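You operate a simulated robot arm through the tools that you are given. There is no shell and no other tool. Be economical: measure what you need, move in short steps, check, and stop when the job is done.

Carry out the task below with a simulated robot arm. There is one attempt and no reset: what you move stays moved.

## Task
Swap the bolt in the vice for the steel spacer and clamp it.
Fine: bolt on the side shelf; fingers out of the jaws. Set down upright: steel spacer.
Where things are to end (x, y in the base frame): black bolt within 0.06 m of [0.16, 0.15].

Only the result counts: the job must be done as asked and must still hold three seconds after the hand-in. Knocking over, shifting, dropping, spilling or breaking anything else fails it.

## Robot
A 6-joint arm with a two-finger parallel gripper, fixed in place. Base frame: the origin is at the foot of the arm, x ahead of it, y to its left, z up; the work surface is at about z = 0. Lengths are in m, angles in rad, forces in N, time in s.
With the tool pointing down near the work surface it reaches from about 0.14 to 0.58 m from the base axis. Its first joint turns from -1.152 to 1.152 rad. Payload 2.1 kg.
The tool frame sits at the grasp point between the pads (the TCP): z along the fingers, y along the line on which they close. The tips reach 0.03 m beyond it. Largest opening 0.094 m; finger width 0.028, thickness 0.01; the body of the gripper, 0.05 by 0.096 m, starts 0.055 m behind the TCP.
Orientation is told as [roll, pitch, yaw] about the base's x, y, z axes, in that order, counted from this pose: with the fingers straight down and closing along the base's y, the tool's x points along the base's -x, its y along +y and its z along -z.

## Interface
- The arm moves only by the tool jog_arm. Its argument "deltas" is a list of rows, each a list of 3 entries, a list of its own where there are three numbers: the shift along the base's x, y, z in mm, then the turn, a rotation vector about the base's x, y, z in rad, then the finger opening in mm, from 0 to 94. In form: [[[tx, ty, tz], [wx, wy, wz], jaw], ...]. A call has 1 to 8 rows; each row is the pose to reach, as a shift and turn from the pose commanded when the call began. Rows are played at 5 a second. More than 0.05 m and 0.15 rad between two rows, or a gripper value outside its range, and nothing of the call is played. A pose out of reach is approached as far as the arm can. The call stops where the force on the tool passes 50 N (or 10 N more than at its start, if that is more) or the arm is blocked; 0.2 s more then pass. The fingers move at their own pace (about 0.072 m/s each) and stop on an object; they squeeze with about 20 N. The grip force told is the motor's: it shows also when the fingers shut on nothing. Time passes only in rows, and 0.2 s behind the last, so rows that repeat a pose let the fingers close. It gives the time, the measured TCP pose, the force on the tool (base axes), the opening and the grip force at its end, in the units of the frame above (readings bear some noise), with the torque about the TCP (base axes, N m) and any sound that the robot's microphone picked up.
- Cameras (640 x 400 px; columns grow to the right, rows downward): "scene" is fixed at [0.0294, -0.3578, 0.4802]; the picture's right is [0.93, -0.36, 0.00], its down [-0.21, -0.55, -0.81] and it looks along [0.29, 0.75, -0.59] (base axes); focal length 214 px, centre (320, 200). "wrist" rides on the gripper at [0.076, 0.014, -0.103] in the tool frame; the picture's right is [-0.18, 0.98, 0.00], its down [-0.75, -0.14, -0.64] and it looks along [-0.63, -0.12, 0.77] (tool axes); focal length 243 px, centre (320, 200). There is no depth. A picture from a camera that has moved, and an enlarged one, comes with that camera's place and axes in the base frame and with its lens.
- get_image(camera): a new picture of that camera. No time passes.
- zoom(camera, box): a new picture of the part [left, top, right, bottom] of that camera's present view, enlarged. No time passes.
- job_done(): hands the job in; it is judged then, once.

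Go step by step. Nothing tells you positions but the pictures and the camera data: compare them with the known pose of the tool, close in by small moves and look again before you grip or let go. The budget is 120 turns and 68 pictures, counting those below and the enlarged ones. Unless the task says otherwise, let go and move clear before handing in, and close with one line.

The tools are called after "Request:" as a command line: name --argument value ..., lists and objects as JSON in quotes. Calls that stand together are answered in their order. jog_arm: Moves the arm, as the interface text tells. Its arguments: {"type":"object","properties":{"deltas":{"type":"array","items":{"type":"array"}}},"required":["deltas"]} The other tools are called the same way: get_image (camera) takes a picture; zoom (camera, box) takes an enlarged picture of a part of a camera's view; job_done () hands the job in.

At the start:

```text
t: 0.0
tcp_pos: [0.3714, 0.0414, 0.3719]
orientation: [0.003, -0.004, -0.001]
contact_force: [0.1, -0.3, 0.9]
ft_torque: [-0.01, 0.02, -0.01]
gripper_width: 0.0942
finger_force: 0.0
```

scene: 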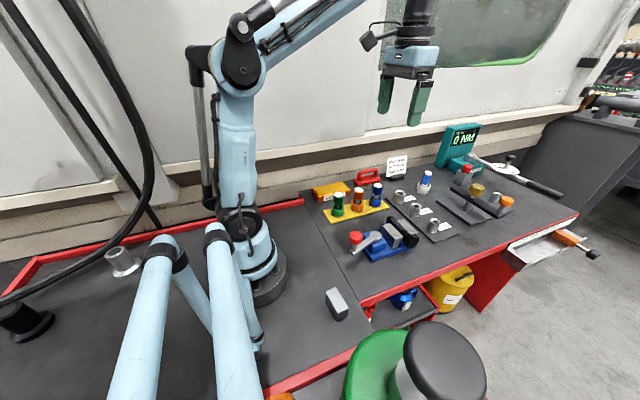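
wrist: 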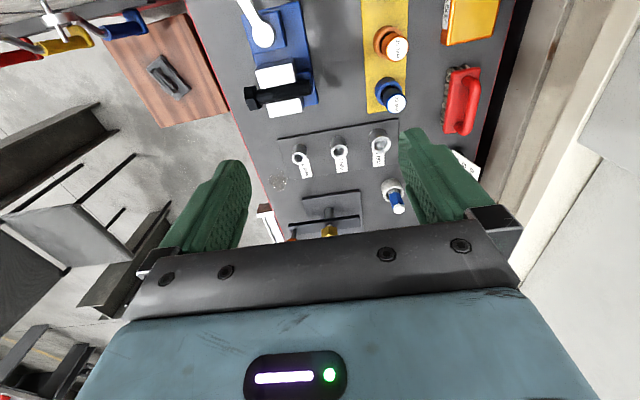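

The bench holds a blue vice with a black bolt in it, a row of spacers, coloured parts and other items. I'll enlarge the views to identify the parts.

Request:
zoom --camera "scene" --box '[310, 150, 470, 270]'

Request:
zoom --camera "wrist" --box '[220, 0, 500, 240]'

Request:
zoom --camera "scene" --box '[240, 180, 440, 340]'

Request:
zoom --camera "scene" --box '[380, 110, 600, 260]'

```text
3.33 times, centred on (390, 210) of scene
camera zoom: at [0.0294, -0.3578, 0.4802], right [0.93, -0.36, 0.0], down [-0.21, -0.55, -0.81], along [0.29, 0.75, -0.59], focal length 715 px, centre (87, 167)
```

zoom: 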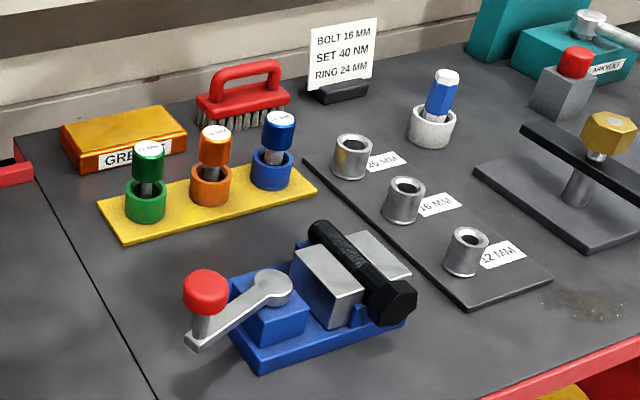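

```text
1.67 times, centred on (360, 120) of wrist
camera zoom: at [0.2953, 0.0546, 0.4761], right [0.18, 0.98, 0.0], down [0.75, -0.14, 0.64], along [0.63, -0.12, -0.77], focal length 404 px, centre (253, 333)
```

zoom: 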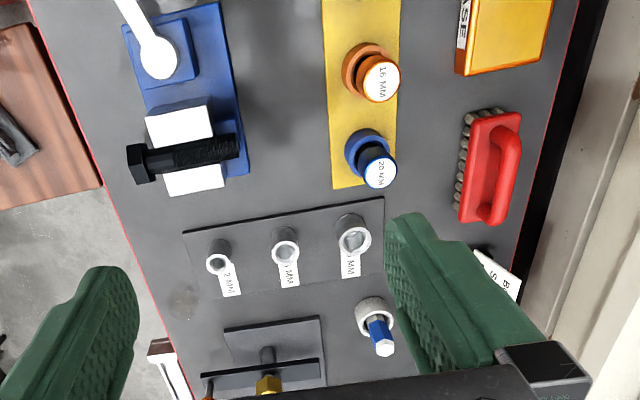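

```text
2.50 times, centred on (340, 260) of scene
camera zoom: at [0.0294, -0.3578, 0.4802], right [0.93, -0.36, 0.0], down [-0.21, -0.55, -0.81], along [0.29, 0.75, -0.59], focal length 536 px, centre (270, 50)
```

zoom: 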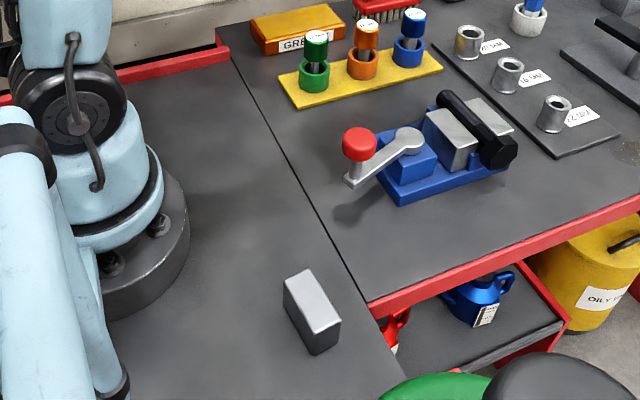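

```text
2.67 times, centred on (490, 185) of scene
camera zoom: at [0.0294, -0.3578, 0.4802], right [0.93, -0.36, 0.0], down [-0.21, -0.55, -0.81], along [0.29, 0.75, -0.59], focal length 572 px, centre (-133, 240)
```

zoom: 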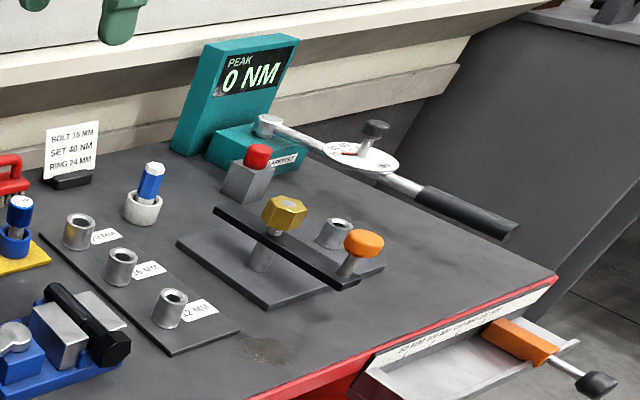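

The steel block near the base at about (0.15, -0.14) looks like the spacer, and the vice is near (0.36, -0.04) with the bolt along y at x≈0.40. I'll move back for a closer wrist view of the vice.

Request:
jog_arm --deltas '[[[-40, -20, -20], [0, 0, 0], 94], [[-80, -40, -40], [0, 0, 0], 94], [[-115, -60, -70], [0, 0, 0], 94], [[-145, -85, -100], [0, 0, 0], 94], [[-145, -85, -100], [0, 0, 0], 94]]'

Request:
get_image --camera "wrist"

```text
refused: row 3 steps farther than a row can; nothing moved
```

```text
61 pictures are left
camera wrist: at [0.2953, 0.0546, 0.4761], right [0.18, 0.98, 0.0], down [0.75, -0.14, 0.64], along [0.63, -0.12, -0.77], focal length 243 px, centre (320, 200)
```

wrist: 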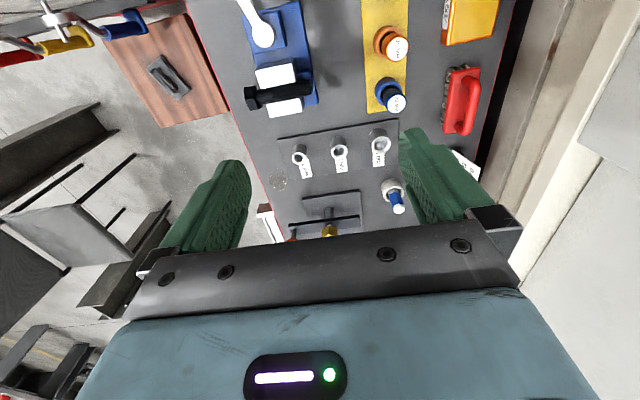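

The call was refused because one step was too long. I'll repeat it with smaller steps.

Request:
jog_arm --deltas '[[[-35, -20, -20], [0, 0, 0], 94], [[-70, -40, -40], [0, 0, 0], 94], [[-105, -60, -60], [0, 0, 0], 94], [[-130, -75, -85], [0, 0, 0], 94], [[-145, -85, -100], [0, 0, 0], 94]]'

Request:
get_image --camera "wrist"

```text
t: 1.2
tcp_pos: [0.2244, -0.0432, 0.2728]
orientation: [0.001, -0.001, 0.002]
contact_force: [-0.7, 0.9, 0.6]
ft_torque: [0.02, 0.0, 0.0]
gripper_width: 0.0941
finger_force: 0.1
```

```text
60 pictures are left
camera wrist: at [0.1478, -0.0296, 0.377], right [0.18, 0.98, 0.0], down [0.75, -0.14, 0.64], along [0.63, -0.12, -0.77], focal length 243 px, centre (320, 200)
```

wrist: 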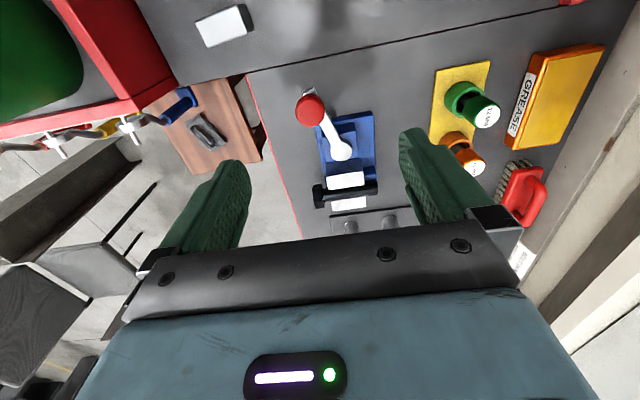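

Request:
zoom --camera "wrist" --box '[270, 70, 420, 220]'

Request:
zoom --camera "wrist" --box '[170, 0, 270, 80]'

Request:
zoom --camera "scene" --box '[340, 205, 430, 265]'

Request:
zoom --camera "scene" --box '[310, 270, 370, 330]'

```text
2.67 times, centred on (345, 145) of wrist
camera zoom: at [0.1478, -0.0296, 0.377], right [0.18, 0.98, 0.0], down [0.75, -0.14, 0.64], along [0.63, -0.12, -0.77], focal length 647 px, centre (253, 347)
```

zoom: 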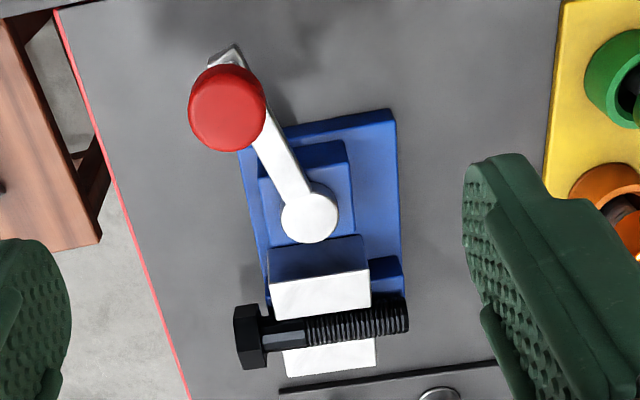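

```text
5.00 times, centred on (220, 40) of wrist
camera zoom: at [0.1478, -0.0296, 0.377], right [0.18, 0.98, 0.0], down [0.75, -0.14, 0.64], along [0.63, -0.12, -0.77], focal length 1213 px, centre (820, 1000)
```

zoom: 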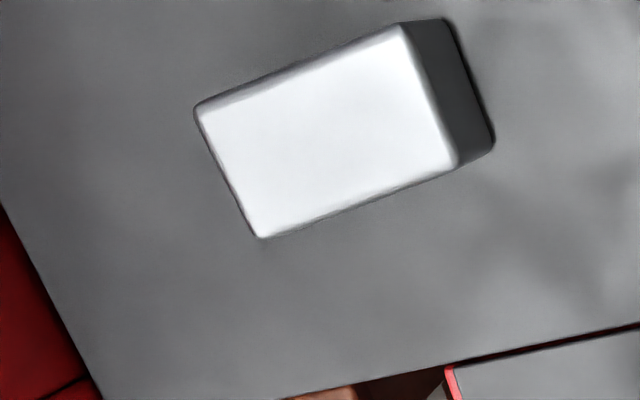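

```text
6.67 times, centred on (385, 235) of scene
camera zoom: at [0.0294, -0.3578, 0.4802], right [0.93, -0.36, 0.0], down [-0.21, -0.55, -0.81], along [0.29, 0.75, -0.59], focal length 1430 px, centre (-113, -33)
```

zoom: 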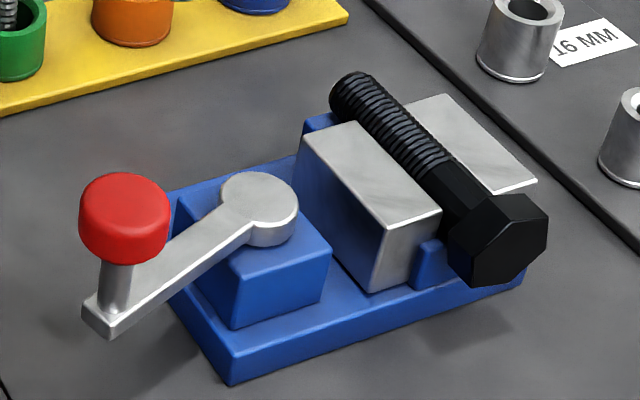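

```text
6.67 times, centred on (340, 300) of scene
camera zoom: at [0.0294, -0.3578, 0.4802], right [0.93, -0.36, 0.0], down [-0.21, -0.55, -0.81], along [0.29, 0.75, -0.59], focal length 1430 px, centre (187, -467)
```

zoom: 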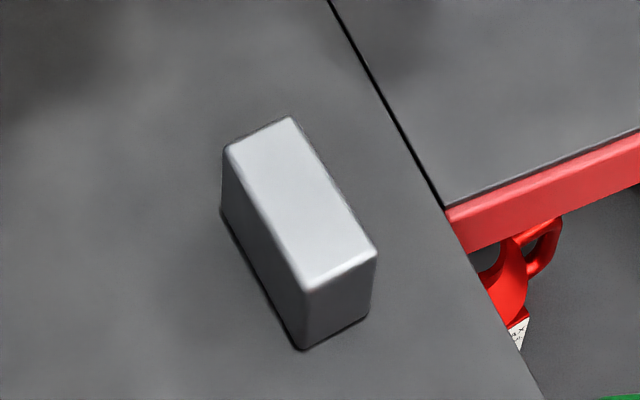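

The lever's pivot comes out near (0.315, -0.033), and its red knob near (0.24, -0.057) at z≈0.09. The bolt axis is at x≈0.395, y from -0.09 to 0.015. I'll lower over the knob and check that estimate.

Request:
jog_arm --deltas '[[[5, -5, -40], [0, 0, 0], 94], [[10, -10, -80], [0, 0, 0], 94], [[14, -14, -113], [0, 0, 0], 94], [[14, -14, -113], [0, 0, 0], 94]]'

Request:
get_image --camera "wrist"

Request:
zoom --camera "scene" --box '[320, 180, 420, 260]'

```text
t: 2.2
tcp_pos: [0.239, -0.0568, 0.1595]
orientation: [0.003, -0.002, 0.002]
contact_force: [0.0, -0.2, 0.4]
ft_torque: [0.02, -0.03, 0.01]
gripper_width: 0.0941
finger_force: 0.0
```

```text
55 pictures are left
camera wrist: at [0.1625, -0.0434, 0.2633], right [0.18, 0.98, 0.0], down [0.75, -0.14, 0.64], along [0.63, -0.12, -0.77], focal length 243 px, centre (320, 200)
```

wrist: 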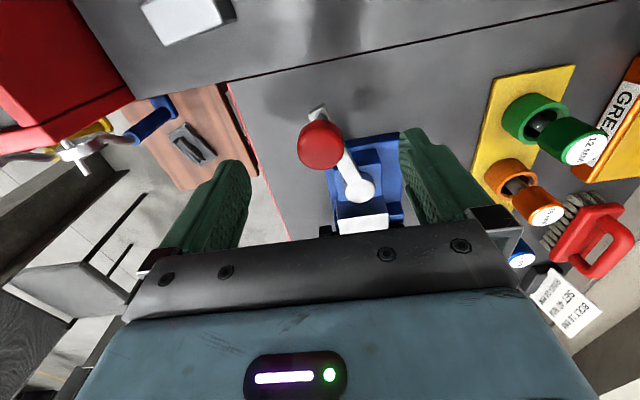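

```text
5.00 times, centred on (370, 220) of scene
camera zoom: at [0.0294, -0.3578, 0.4802], right [0.93, -0.36, 0.0], down [-0.21, -0.55, -0.81], along [0.29, 0.75, -0.59], focal length 1072 px, centre (70, 100)
```

zoom: 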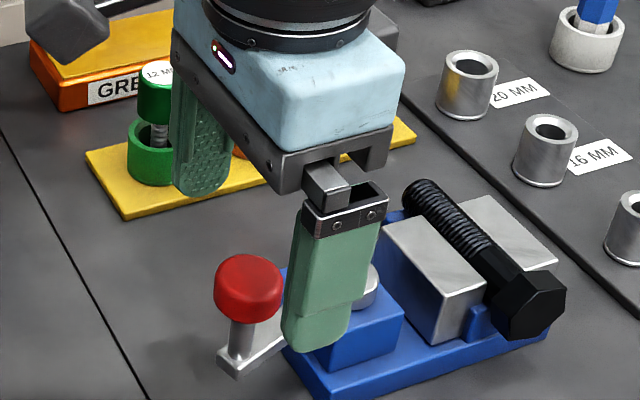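

The knob centre is near (0.240, -0.056, 0.105) and the lever arm below it is at z≈0.06. I'll lower around the knob and close on it.

Request:
jog_arm --deltas '[[[1, 1, -26], [0, 0, 0], 94], [[1, 1, -51], [0, 0, 0], 94], [[1, 1, -51], [0, 0, 0], 55], [[1, 1, -51], [0, 0, 0], 55]]'

Request:
get_image --camera "wrist"

Request:
zoom --camera "scene" --box '[320, 180, 420, 260]'

```text
t: 3.2
tcp_pos: [0.2388, -0.0572, 0.1116]
orientation: [0.002, -0.002, 0.001]
contact_force: [-0.2, 0.2, -0.3]
ft_torque: [0.03, 0.0, -0.01]
gripper_width: 0.055
finger_force: 0.0
```

```text
53 pictures are left
camera wrist: at [0.1625, -0.044, 0.2145], right [0.18, 0.98, 0.0], down [0.75, -0.14, 0.64], along [0.63, -0.12, -0.77], focal length 243 px, centre (320, 200)
```

wrist: 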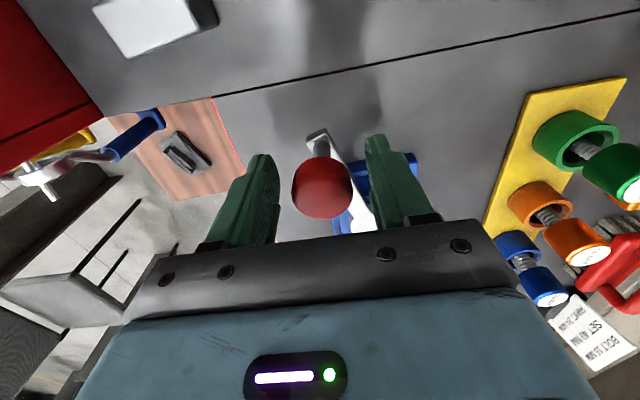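

```text
5.00 times, centred on (370, 220) of scene
camera zoom: at [0.0294, -0.3578, 0.4802], right [0.93, -0.36, 0.0], down [-0.21, -0.55, -0.81], along [0.29, 0.75, -0.59], focal length 1072 px, centre (70, 100)
```

zoom: 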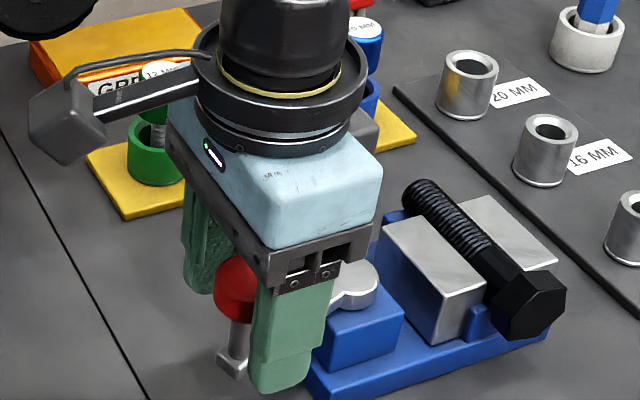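

The knob sits between the fingers, about 5 mm further forward. I'll centre on it and close.

Request:
jog_arm --deltas '[[[4, -1, -4], [0, 0, 0], 40], [[4, -1, -4], [0, 0, 0], 20], [[4, -1, -4], [0, 0, 0], 20], [[4, -1, -4], [0, 0, 0], 20]]'

Request:
get_image --camera "wrist"

```text
t: 4.2
tcp_pos: [0.2439, -0.0574, 0.1077]
orientation: [-0.001, 0.001, -0.001]
contact_force: [-11.5, -1.9, 3.2]
ft_torque: [0.05, 0.6, 0.11]
gripper_width: 0.0317
finger_force: 45.0
```

```text
51 pictures are left
camera wrist: at [0.1672, -0.0441, 0.2103], right [0.18, 0.98, 0.0], down [0.75, -0.14, 0.64], along [0.63, -0.12, -0.77], focal length 243 px, centre (320, 200)
```

wrist: 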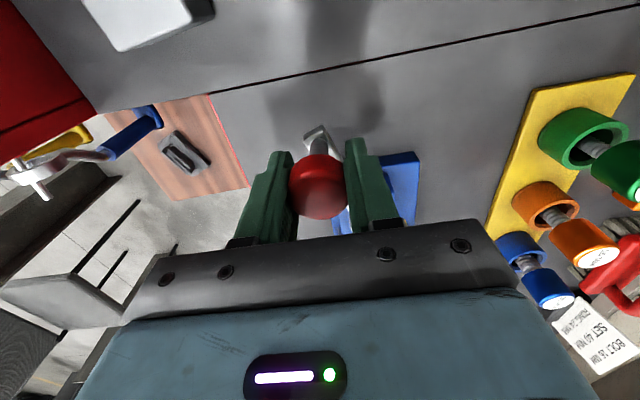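

The knob is held (31.7 mm across). I'll test the lever direction with a small swing towards -y.

Request:
jog_arm --deltas '[[[1, -3.6, 0], [0, 0, 0.05], 20], [[2.5, -7.2, 0], [0, 0, 0.1], 20], [[2.5, -7.2, 0], [0, 0, 0.1], 20]]'

```text
t: 5.0
tcp_pos: [0.2464, -0.065, 0.1055]
orientation: [0.001, 0.003, 0.101]
contact_force: [-25.2, -9.9, 35.5]
ft_torque: [0.0, 0.41, 0.02]
gripper_width: 0.0314
finger_force: 45.0
```

Request:
zoom --camera "scene" --box '[320, 180, 420, 260]'

Request:
get_image --camera "wrist"

```text
5.00 times, centred on (370, 220) of scene
camera zoom: at [0.0293, -0.3578, 0.4802], right [0.93, -0.36, 0.0], down [-0.21, -0.55, -0.81], along [0.29, 0.75, -0.59], focal length 1072 px, centre (70, 100)
```

zoom: 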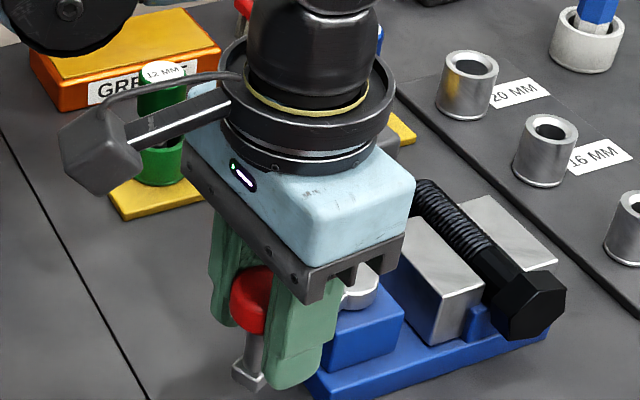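

```text
49 pictures are left
camera wrist: at [0.1697, -0.0596, 0.2095], right [0.08, 1.0, 0.0], down [0.77, -0.06, 0.64], along [0.64, -0.05, -0.77], focal length 243 px, centre (320, 200)
```

wrist: 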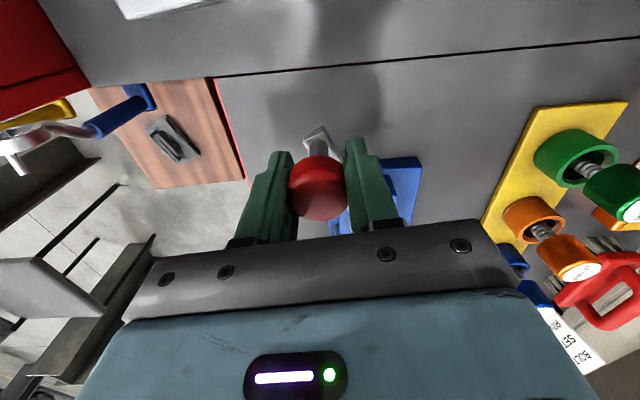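

The lever moves, but the upward push suggests the fingertips are bearing on something. I'll open, rise 8 mm, ease back in x and grip again.

Request:
jog_arm --deltas '[[[2.5, -7.2, 0], [0, 0, 0], 50], [[2.5, -7.2, 0], [0, 0, 0], 50]]'

Request:
get_image --camera "wrist"

```text
t: 5.6
tcp_pos: [0.2518, -0.0714, 0.1048]
orientation: [0.001, -0.004, 0.102]
contact_force: [-0.3, -0.5, -0.4]
ft_torque: [0.02, -0.02, -0.01]
gripper_width: 0.0502
finger_force: 0.0
```

```text
48 pictures are left
camera wrist: at [0.1735, -0.0662, 0.2089], right [0.08, 1.0, 0.0], down [0.76, -0.07, 0.64], along [0.64, -0.05, -0.77], focal length 243 px, centre (320, 200)
```

wrist: 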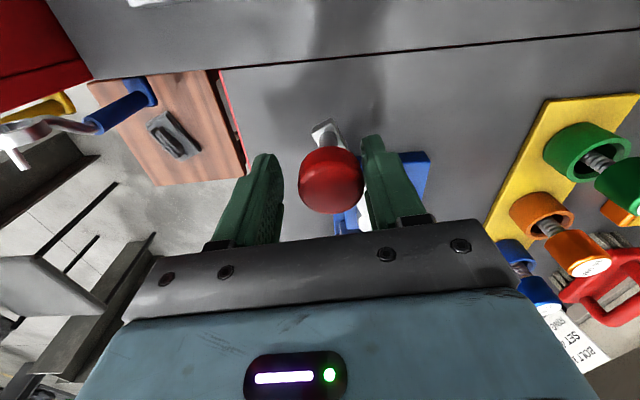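

The lever stays where it was put, with the knob now near (0.248, -0.066). I'll cage it loosely and push it round the arc towards -y.

Request:
jog_arm --deltas '[[[0, 0, 4], [0, 0, 0.03], 40], [[0.7, -3, 4], [0, 0, 0.12], 40], [[7, -11.5, 4], [0, 0, 0.26], 40], [[14.5, -19, 4], [0, 0, 0.4], 40], [[23, -25.3, 4], [0, 0, 0.54], 40], [[23, -25.3, 4], [0, 0, 0.54], 40]]'

Request:
get_image --camera "wrist"

Request:
zoom --camera "scene" --box '[320, 180, 420, 260]'

```text
t: 7.0
tcp_pos: [0.276, -0.0974, 0.1086]
orientation: [0.001, -0.003, 0.643]
contact_force: [-2.2, 2.0, -0.8]
ft_torque: [-0.02, -0.01, -0.02]
gripper_width: 0.042
finger_force: 1.5
```

```text
47 pictures are left
camera wrist: at [0.2048, -0.1325, 0.2121], right [-0.44, 0.9, 0.0], down [0.69, 0.34, 0.64], along [0.58, 0.29, -0.77], focal length 243 px, centre (320, 200)
```

wrist: 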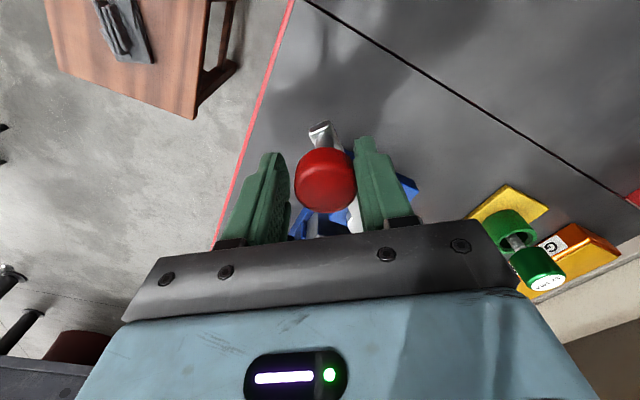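

```text
5.00 times, centred on (370, 220) of scene
camera zoom: at [0.0294, -0.3578, 0.4802], right [0.93, -0.36, 0.0], down [-0.21, -0.55, -0.81], along [0.29, 0.75, -0.59], focal length 1072 px, centre (70, 100)
```

zoom: 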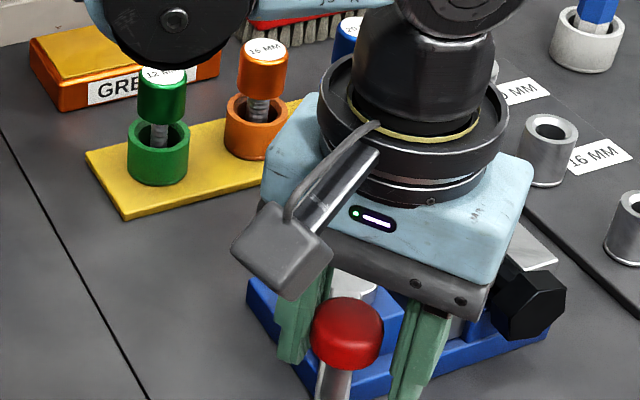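

The lever swings freely with almost no force. I'll carry on round the arc.

Request:
jog_arm --deltas '[[[9.2, -5.1, 0], [0, 0, 0.14], 40], [[19, -8.9, 0], [0, 0, 0.28], 40], [[29.3, -11.3, 0], [0, 0, 0.42], 40], [[39.8, -12.2, 0], [0, 0, 0.56], 40], [[39.8, -12.2, 0], [0, 0, 0.56], 40]]'

Request:
zoom --camera "scene" --box '[320, 180, 420, 260]'

```text
t: 8.2
tcp_pos: [0.3154, -0.1107, 0.1084]
orientation: [0.002, -0.002, 1.202]
contact_force: [-3.7, 0.0, 1.8]
ft_torque: [-0.02, 0.04, -0.01]
gripper_width: 0.0419
finger_force: 2.4
```

```text
5.00 times, centred on (370, 220) of scene
camera zoom: at [0.0294, -0.3578, 0.4802], right [0.93, -0.36, 0.0], down [-0.21, -0.55, -0.81], along [0.29, 0.75, -0.59], focal length 1072 px, centre (70, 100)
```

zoom: 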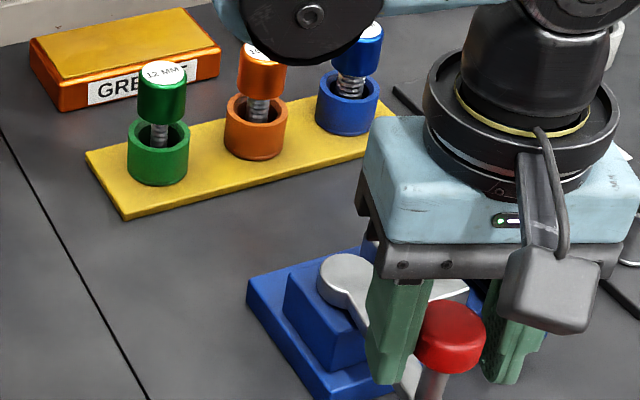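

The lever is now at about 270°. I'll rise off the knob to see whether the jaws have opened.

Request:
jog_arm --deltas '[[[-2, -1, 40], [0, 0, 0], 45], [[-20, -1, 80], [0, 0, 0], 60], [[-40, -10, 120], [0, 0, 0], 94], [[-40, -10, 120], [0, 0, 0], 94]]'

Request:
zoom --camera "scene" --box '[340, 190, 440, 270]'

Request:
get_image --camera "wrist"

```text
t: 9.2
tcp_pos: [0.2747, -0.1221, 0.2323]
orientation: [0.002, -0.001, 1.199]
contact_force: [-0.5, 0.3, 0.4]
ft_torque: [0.0, 0.03, 0.01]
gripper_width: 0.0939
finger_force: 0.0
```

```text
5.00 times, centred on (390, 230) of scene
camera zoom: at [0.0294, -0.3578, 0.4802], right [0.93, -0.36, 0.0], down [-0.21, -0.55, -0.81], along [0.29, 0.75, -0.59], focal length 1072 px, centre (-30, 50)
```

zoom: 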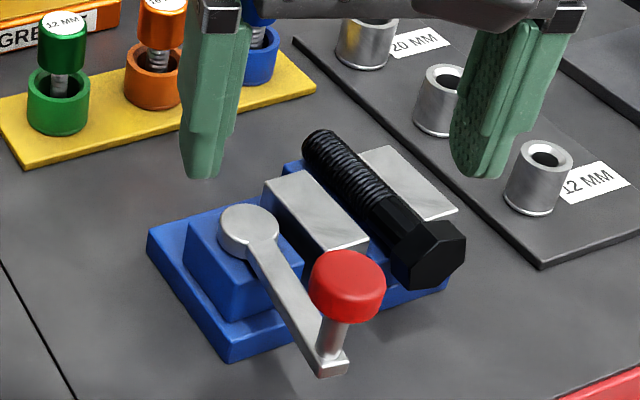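

```text
43 pictures are left
camera wrist: at [0.2335, -0.1893, 0.3346], right [-0.85, 0.53, 0.0], down [0.4, 0.65, 0.64], along [0.34, 0.55, -0.77], focal length 243 px, centre (320, 200)
```

wrist: 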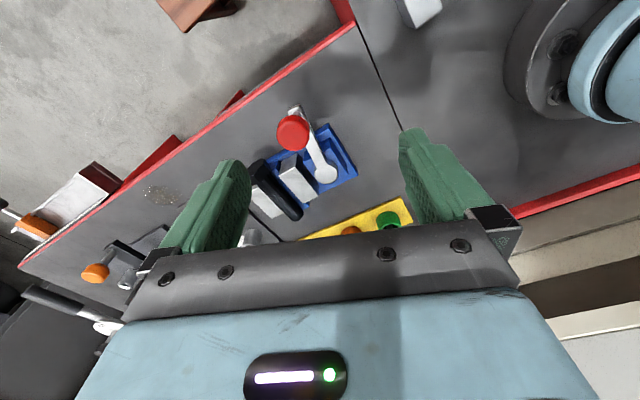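

Request:
zoom --camera "scene" --box '[370, 205, 420, 245]'

Request:
zoom --camera "wrist" --box '[230, 90, 370, 230]'

```text
10.00 times, centred on (395, 225) of scene
camera zoom: at [0.0294, -0.3578, 0.4802], right [0.93, -0.36, 0.0], down [-0.21, -0.55, -0.81], along [0.29, 0.75, -0.59], focal length 2145 px, centre (-430, -50)
```

zoom: 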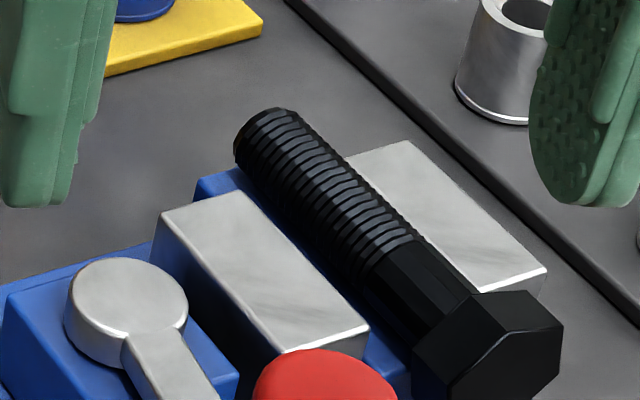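

```text
2.86 times, centred on (300, 160) of wrist
camera zoom: at [0.2335, -0.1893, 0.3346], right [-0.85, 0.53, 0.0], down [0.4, 0.65, 0.64], along [0.34, 0.55, -0.77], focal length 693 px, centre (377, 314)
```

zoom: 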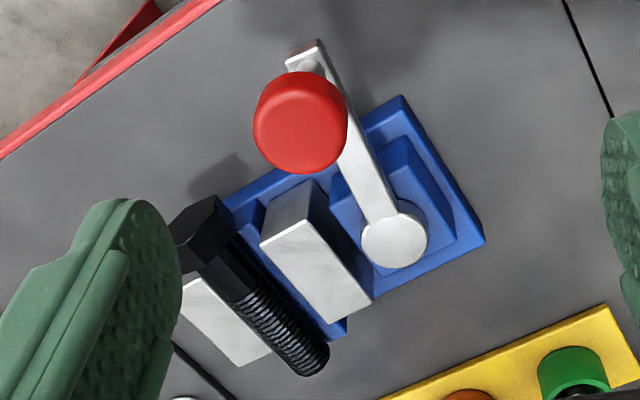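

The near jaw has opened about 11 mm and the bolt rests on a blue ledge between the jaws. I'll zoom on its head to plan the grip, closing along x.

Request:
zoom --camera "scene" --box '[395, 225, 425, 250]'

```text
16.00 times, centred on (410, 238) of scene
camera zoom: at [0.0294, -0.3578, 0.4802], right [0.93, -0.36, 0.0], down [-0.21, -0.55, -0.81], along [0.29, 0.75, -0.59], focal length 3432 px, centre (-1120, -400)
```

zoom: 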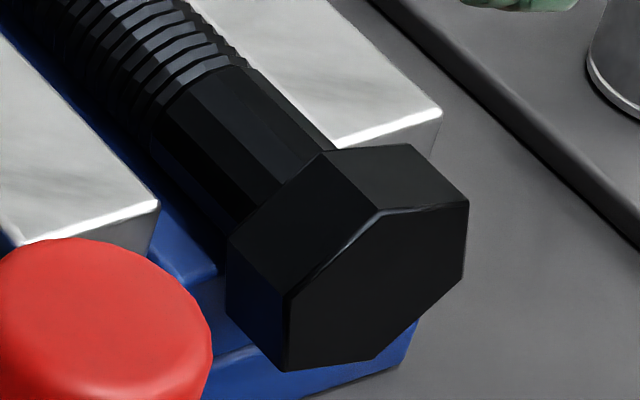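

The head's flats face ±x, about 32 mm across, centred near (0.396, -0.08, 0.057). I'll go above it with the fingers closing along x.

Request:
jog_arm --deltas '[[[30, 10, -10], [0, 0, 0.1], 60], [[60, 20, -25], [0, 0, 0.2], 60], [[90, 30, -45], [0, 0, 0.3], 60], [[121, 40, -72], [0, 0, 0.37], 60], [[121, 40, -72], [0, 0, 0.37], 60]]'

Request:
get_image --camera "wrist"

Request:
zoom --camera "scene" --box '[360, 190, 440, 254]'

```text
t: 10.4
tcp_pos: [0.3936, -0.0807, 0.1542]
orientation: [0.002, -0.003, 1.572]
contact_force: [0.1, -0.5, -0.3]
ft_torque: [0.0, 0.01, 0.03]
gripper_width: 0.06
finger_force: 0.1
```

```text
39 pictures are left
camera wrist: at [0.3805, -0.1578, 0.2573], right [-0.98, 0.18, 0.0], down [0.14, 0.75, 0.64], along [0.12, 0.63, -0.77], focal length 243 px, centre (320, 200)
```

wrist: 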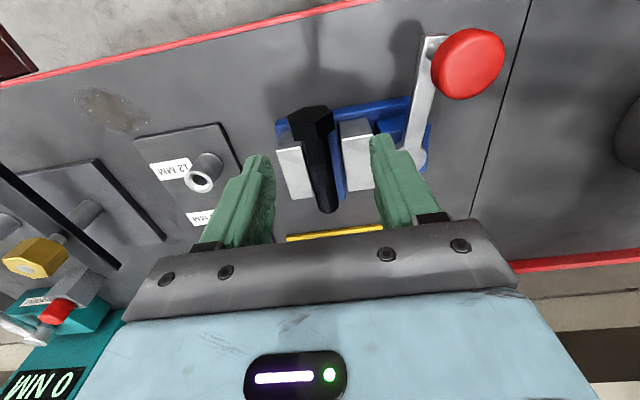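

```text
6.25 times, centred on (400, 222) of scene
camera zoom: at [0.0294, -0.3578, 0.4802], right [0.93, -0.36, 0.0], down [-0.21, -0.55, -0.81], along [0.29, 0.75, -0.59], focal length 1340 px, centre (-180, 62)
```

zoom: 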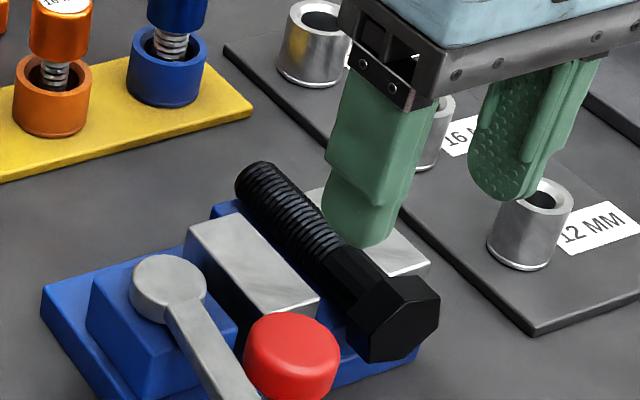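

The head centre comes out near (0.399, -0.082). I'll descend around it and check before closing.

Request:
jog_arm --deltas '[[[5, -2, -30], [0, 0, 0], 60], [[5, -2, -60], [0, 0, 0], 60], [[5, -2, -80], [0, 0, 0], 60], [[5, -2, -97], [0, 0, 0], 60], [[5, -2, -97], [0, 0, 0], 60]]'

Request:
get_image --camera "wrist"

Request:
zoom --camera "scene" --box '[360, 190, 440, 254]'

```text
t: 11.6
tcp_pos: [0.3997, -0.0828, 0.0589]
orientation: [0.003, -0.002, 1.571]
contact_force: [-0.7, -0.3, 0.3]
ft_torque: [0.01, -0.03, -0.01]
gripper_width: 0.0601
finger_force: 0.0
```

```text
37 pictures are left
camera wrist: at [0.3866, -0.1593, 0.1624], right [-0.98, 0.18, 0.0], down [0.14, 0.75, 0.64], along [0.12, 0.63, -0.77], focal length 243 px, centre (320, 200)
```

wrist: 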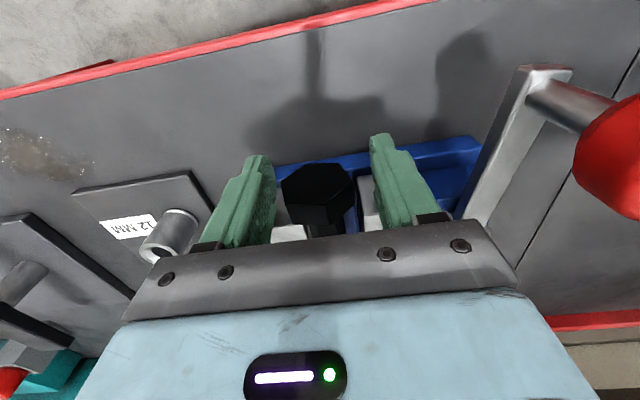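

```text
6.25 times, centred on (400, 222) of scene
camera zoom: at [0.0294, -0.3578, 0.4802], right [0.93, -0.36, 0.0], down [-0.21, -0.55, -0.81], along [0.29, 0.75, -0.59], focal length 1340 px, centre (-180, 62)
```

zoom: 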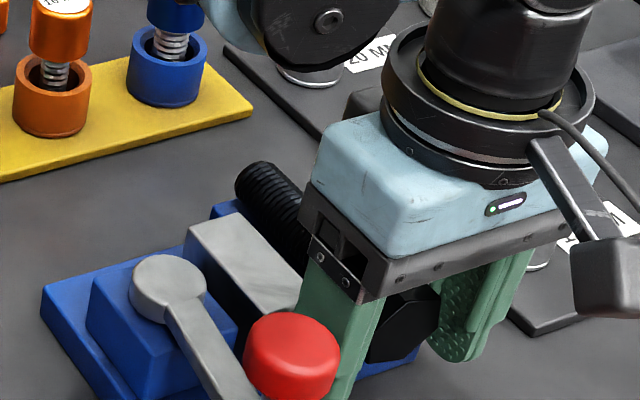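

The head lies centred between the fingers. I'll close on it.

Request:
jog_arm --deltas '[[[0, 0, 0], [0, 0, 0], 40], [[0, 0, 0], [0, 0, 0], 22], [[0, 0, 0], [0, 0, 0], 22], [[0, 0, 0], [0, 0, 0], 22]]'

```text
t: 12.6
tcp_pos: [0.4, -0.0818, 0.0591]
orientation: [0.001, -0.002, 1.569]
contact_force: [1.5, -0.9, -0.7]
ft_torque: [-0.03, -0.03, -0.08]
gripper_width: 0.0425
finger_force: 20.6
```

Request:
zoom --camera "wrist" --box '[220, 120, 440, 260]'

Request:
zoom --camera "scene" --box '[380, 210, 430, 260]'

```text
2.86 times, centred on (330, 190) of wrist
camera zoom: at [0.3866, -0.1593, 0.1627], right [-0.98, 0.18, 0.0], down [0.14, 0.75, 0.64], along [0.12, 0.63, -0.77], focal length 693 px, centre (291, 229)
```

zoom: 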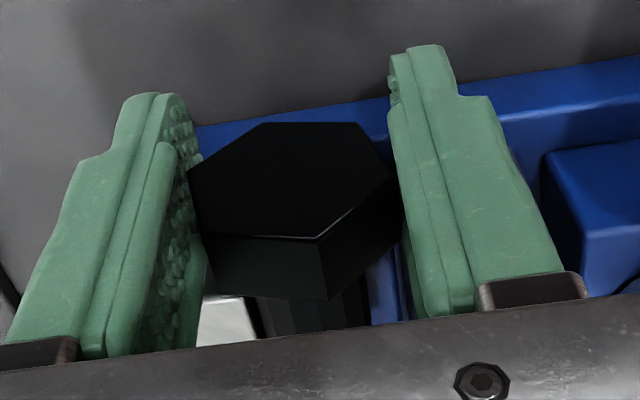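

```text
8.00 times, centred on (405, 235) of scene
camera zoom: at [0.0294, -0.3578, 0.4802], right [0.93, -0.36, 0.0], down [-0.21, -0.55, -0.81], along [0.29, 0.75, -0.59], focal length 1716 px, centre (-360, -80)
```

zoom: 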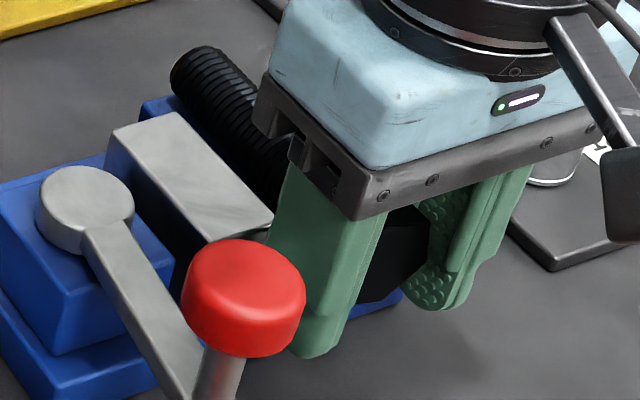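

It is holding the head across two corners (42.5 mm). I'll lift a little and check that the bolt stays level.

Request:
jog_arm --deltas '[[[0, 0, 3], [0, 0, 0], 22], [[0, 0, 6], [0, 0, 0], 22], [[0, 0, 10], [0, 0, 0], 22], [[0, 0, 15], [0, 0, 0], 22], [[0, 0, 20], [0, 0, 0], 22], [[0, 0, 20], [0, 0, 0], 22]]'

Request:
zoom --camera "scene" --box '[370, 190, 430, 250]'

```text
t: 14.0
tcp_pos: [0.4003, -0.0818, 0.0799]
orientation: [0.002, -0.001, 1.572]
contact_force: [-0.2, 0.6, -4.3]
ft_torque: [-0.18, -0.01, 0.0]
gripper_width: 0.0404
finger_force: 19.6
```

```text
6.67 times, centred on (400, 220) of scene
camera zoom: at [0.0294, -0.3578, 0.4802], right [0.93, -0.36, 0.0], down [-0.21, -0.55, -0.81], along [0.29, 0.75, -0.59], focal length 1430 px, centre (-213, 67)
```

zoom: 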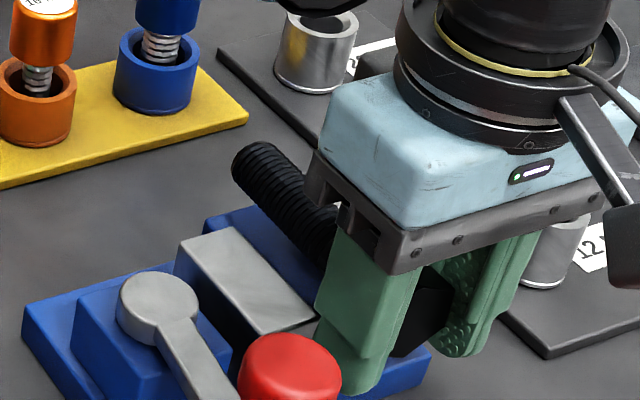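

The bolt is held level and weighs about 4 N. I'll lift it well clear.

Request:
jog_arm --deltas '[[[0, 0, 15], [0, 0, 0], 22], [[0, 0, 35], [0, 0, 0], 22], [[-5, 0, 60], [0, 0, 0], 22], [[-15, 5, 85], [0, 0, 0], 22], [[-30, 15, 105], [0, 0, 0], 22], [[-50, 30, 120], [0, 0, 0], 22], [[-70, 45, 120], [0, 0, 0], 22], [[-90, 60, 120], [0, 0, 0], 22]]'

Request:
get_image --camera "scene"

```text
t: 15.8
tcp_pos: [0.3093, -0.0182, 0.1995]
orientation: [0.002, -0.002, 1.571]
contact_force: [1.2, -0.1, -3.4]
ft_torque: [-0.16, 0.03, 0.01]
gripper_width: 0.0408
finger_force: 19.4
```

```text
32 pictures are left
```

scene: 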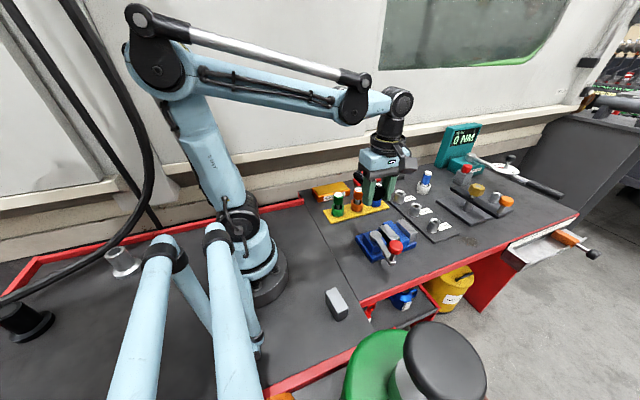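

The bolt is still held. I'll go over the side shelf.

Request:
jog_arm --deltas '[[[-21, 17, 0], [0, 0, 0], 22], [[-42, 34, 0], [0, 0, 0], 22], [[-64, 52, 0], [0, 0, 0], 22], [[-85, 70, 0], [0, 0, 0], 22], [[-107, 88, 0], [0, 0, 0], 22], [[-128, 106, 0], [0, 0, 0], 22], [[-149, 123, 0], [0, 0, 0], 22], [[-149, 123, 0], [0, 0, 0], 22]]'

Request:
get_image --camera "scene"

Request:
get_image --camera "wrist"

```text
t: 17.6
tcp_pos: [0.1606, 0.0978, 0.1988]
orientation: [0.003, -0.003, 1.571]
contact_force: [1.1, -0.2, -4.7]
ft_torque: [-0.16, 0.02, 0.03]
gripper_width: 0.0403
finger_force: 20.5
```

```text
31 pictures are left
```

scene: 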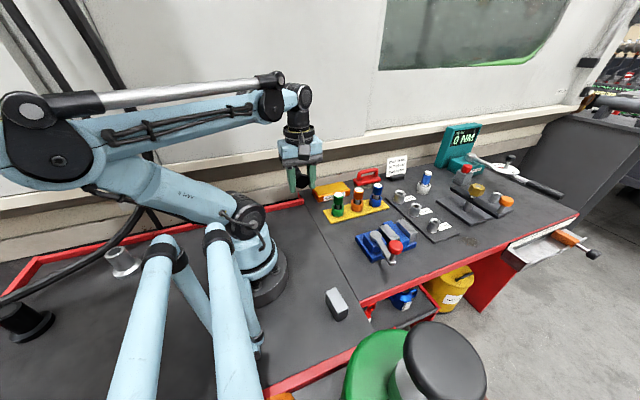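

```text
30 pictures are left
camera wrist: at [0.1459, 0.0218, 0.3029], right [-0.98, 0.18, 0.0], down [0.14, 0.75, 0.64], along [0.12, 0.63, -0.77], focal length 243 px, centre (320, 200)
```

wrist: 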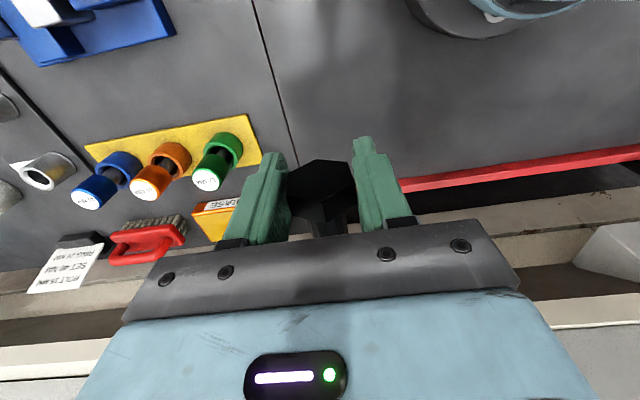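

The bolt is over the side shelf with its middle near (0.16, 0.141), and the area below is clear. I'll lower it.

Request:
jog_arm --deltas '[[[0, 2, -30], [0, 0, 0], 22], [[0, 4, -60], [0, 0, 0], 22], [[0, 4, -90], [0, 0, 0], 22], [[0, 4, -115], [0, 0, 0], 22], [[0, 4, -135], [0, 0, 0], 22], [[0, 4, -150], [0, 0, 0], 22], [[0, 4, -158], [0, 0, 0], 22], [[0, 4, -158], [0, 0, 0], 22]]'

Request:
zoom --camera "scene" --box '[260, 180, 340, 244]'

```text
t: 19.4
tcp_pos: [0.1599, 0.1053, 0.0419]
orientation: [0.002, 0.0, 1.572]
contact_force: [0.0, -0.3, -3.9]
ft_torque: [-0.17, -0.01, 0.0]
gripper_width: 0.0405
finger_force: 20.9
```

```text
6.25 times, centred on (300, 212) of scene
camera zoom: at [0.0294, -0.3578, 0.4802], right [0.93, -0.36, 0.0], down [-0.21, -0.55, -0.81], along [0.29, 0.75, -0.59], focal length 1340 px, centre (445, 125)
```

zoom: 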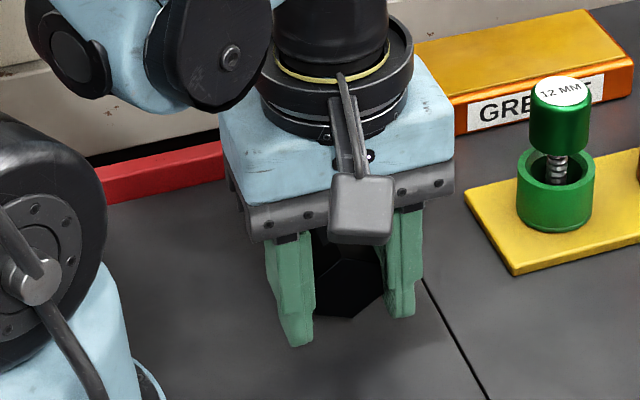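

Request:
jog_arm --deltas '[[[0, 0, -3], [0, 0, 0], 22], [[0, 0, -6], [0, 0, 0], 22], [[0, 0, -8], [0, 0, 0], 22], [[0, 0, -10], [0, 0, 0], 22], [[0, 0, -10], [0, 0, 0], 22]]'

Request:
zoom --camera "scene" --box '[280, 200, 330, 240]'

```text
t: 20.6
tcp_pos: [0.1603, 0.1064, 0.0319]
orientation: [0.002, -0.001, 1.573]
contact_force: [0.3, 0.4, -4.1]
ft_torque: [-0.12, 0.0, -0.02]
gripper_width: 0.0406
finger_force: 19.2
```

```text
10.00 times, centred on (305, 220) of scene
camera zoom: at [0.0294, -0.3578, 0.4802], right [0.93, -0.36, 0.0], down [-0.21, -0.55, -0.81], along [0.29, 0.75, -0.59], focal length 2145 px, centre (470, 0)
```

zoom: 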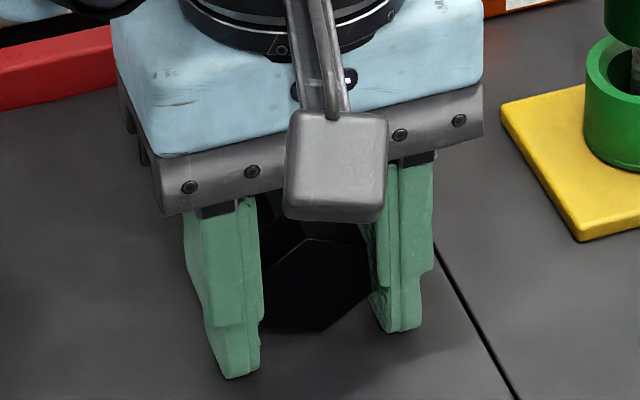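

The fingertips are a few millimetres off the table and the head is just above it. I'll lower slightly and open slowly so the bolt eases down.

Request:
jog_arm --deltas '[[[0, 0, -1.5], [0, 0, 0], 38], [[0, 0, -1.5], [0, 0, 0], 40], [[0, 0, -1.5], [0, 0, 0], 41], [[0, 0, -1.5], [0, 0, 0], 42], [[0, 0, -1.5], [0, 0, 0], 44], [[0, 0, -1.5], [0, 0, 0], 50], [[0, 0, -1.5], [0, 0, 0], 60], [[0, 0, -1.5], [0, 0, 0], 60]]'

Request:
get_image --camera "wrist"

```text
t: 21.4
tcp_pos: [0.1606, 0.1045, 0.0307]
orientation: [0.001, -0.002, 1.571]
contact_force: [-3.8, 0.3, 23.9]
ft_torque: [-0.13, -0.52, -0.05]
gripper_width: 0.0405
finger_force: 0.1
stopped in row 4: the force on the tool passed its limit (the readings are from after the stop); the commanded pose is now the measured one
```

```text
27 pictures are left
camera wrist: at [0.147, 0.0283, 0.1334], right [-0.98, 0.18, 0.0], down [0.14, 0.75, 0.64], along [0.12, 0.63, -0.77], focal length 243 px, centre (320, 200)
```

wrist: 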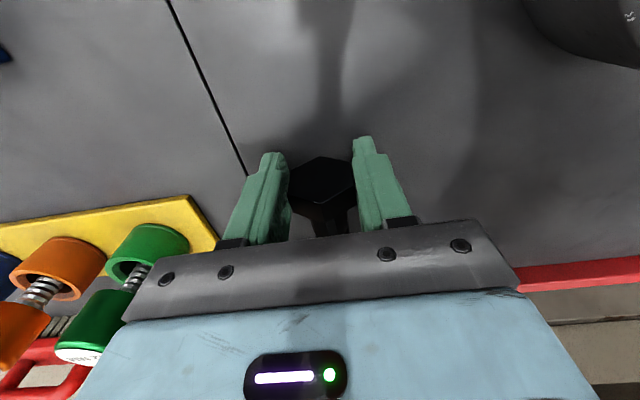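

The tips touched the bench. I'll ease up 1 mm and open.

Request:
jog_arm --deltas '[[[0, 0, 1], [0, 0, 0], 41], [[0, 0, 1], [0, 0, 0], 43], [[0, 0, 1], [0, 0, 0], 46], [[0, 0, 1], [0, 0, 0], 55], [[0, 0, 1], [0, 0, 0], 64], [[0, 0, 1], [0, 0, 0], 64]]'

Request:
get_image --camera "wrist"

```text
t: 22.8
tcp_pos: [0.1611, 0.1055, 0.0311]
orientation: [0.001, 0.0, 1.571]
contact_force: [-0.8, -0.2, 0.5]
ft_torque: [-0.01, 0.03, -0.01]
gripper_width: 0.0638
finger_force: 0.1
```

```text
26 pictures are left
camera wrist: at [0.1474, 0.0278, 0.1341], right [-0.98, 0.18, 0.0], down [0.14, 0.75, 0.64], along [0.12, 0.63, -0.77], focal length 243 px, centre (320, 200)
```

wrist: 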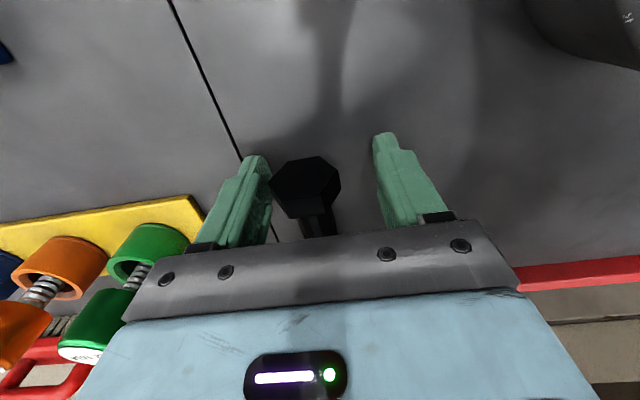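

The bolt is released and lying on the shelf. I'll open wider, rise and swing back towards the spacer.

Request:
jog_arm --deltas '[[[0, 0, 0], [0, 0, 0], 84], [[0, 0, 10], [0, 0, 0], 84], [[0, 0, 45], [0, 0, 0], 84], [[0, 0, 85], [0, 0, 0], 84], [[0, 0, 125], [0, 0, 0], 84], [[10, -15, 160], [0, 0, -0.13], 84], [[25, -35, 170], [0, 0, -0.26], 84], [[35, -60, 170], [0, 0, -0.4], 84]]'

Request:
jog_arm --deltas '[[[5, -30, 0], [0, 0, -0.14], 84], [[5, -60, 0], [0, 0, -0.28], 84], [[0, -90, 0], [0, 0, -0.42], 84], [[-10, -115, 0], [0, 0, -0.56], 84], [[-20, -140, 0], [0, 0, -0.7], 84], [[-30, -160, 0], [0, 0, -0.84], 84], [[-38, -180, 0], [0, 0, -0.98], 84], [[-45, -190, 0], [0, 0, -1.06], 84]]'

Request:
get_image --camera "scene"

Request:
get_image --camera "wrist"

```text
t: 24.6
tcp_pos: [0.193, 0.0455, 0.2022]
orientation: [0.003, -0.002, 1.169]
contact_force: [-0.1, -0.4, -0.3]
ft_torque: [0.06, 0.02, -0.01]
gripper_width: 0.0842
finger_force: 0.1
```

```text
t: 26.4
tcp_pos: [0.1514, -0.1449, 0.2006]
orientation: [0.002, -0.004, 0.108]
contact_force: [0.3, 0.8, 0.1]
ft_torque: [-0.02, -0.03, 0.0]
gripper_width: 0.0839
finger_force: 0.1
```

```text
25 pictures are left
```

scene: 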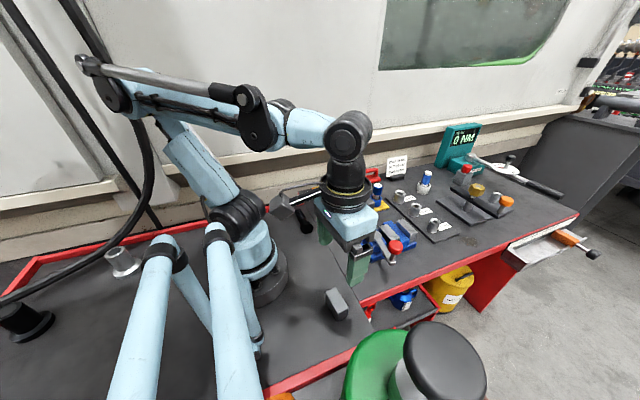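

```text
24 pictures are left
camera wrist: at [0.0735, -0.1396, 0.3037], right [0.08, 1.0, 0.0], down [0.76, -0.06, 0.64], along [0.64, -0.05, -0.77], focal length 243 px, centre (320, 200)
```

wrist: 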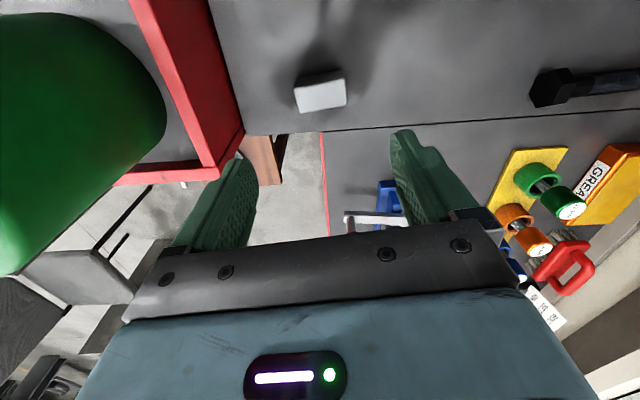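

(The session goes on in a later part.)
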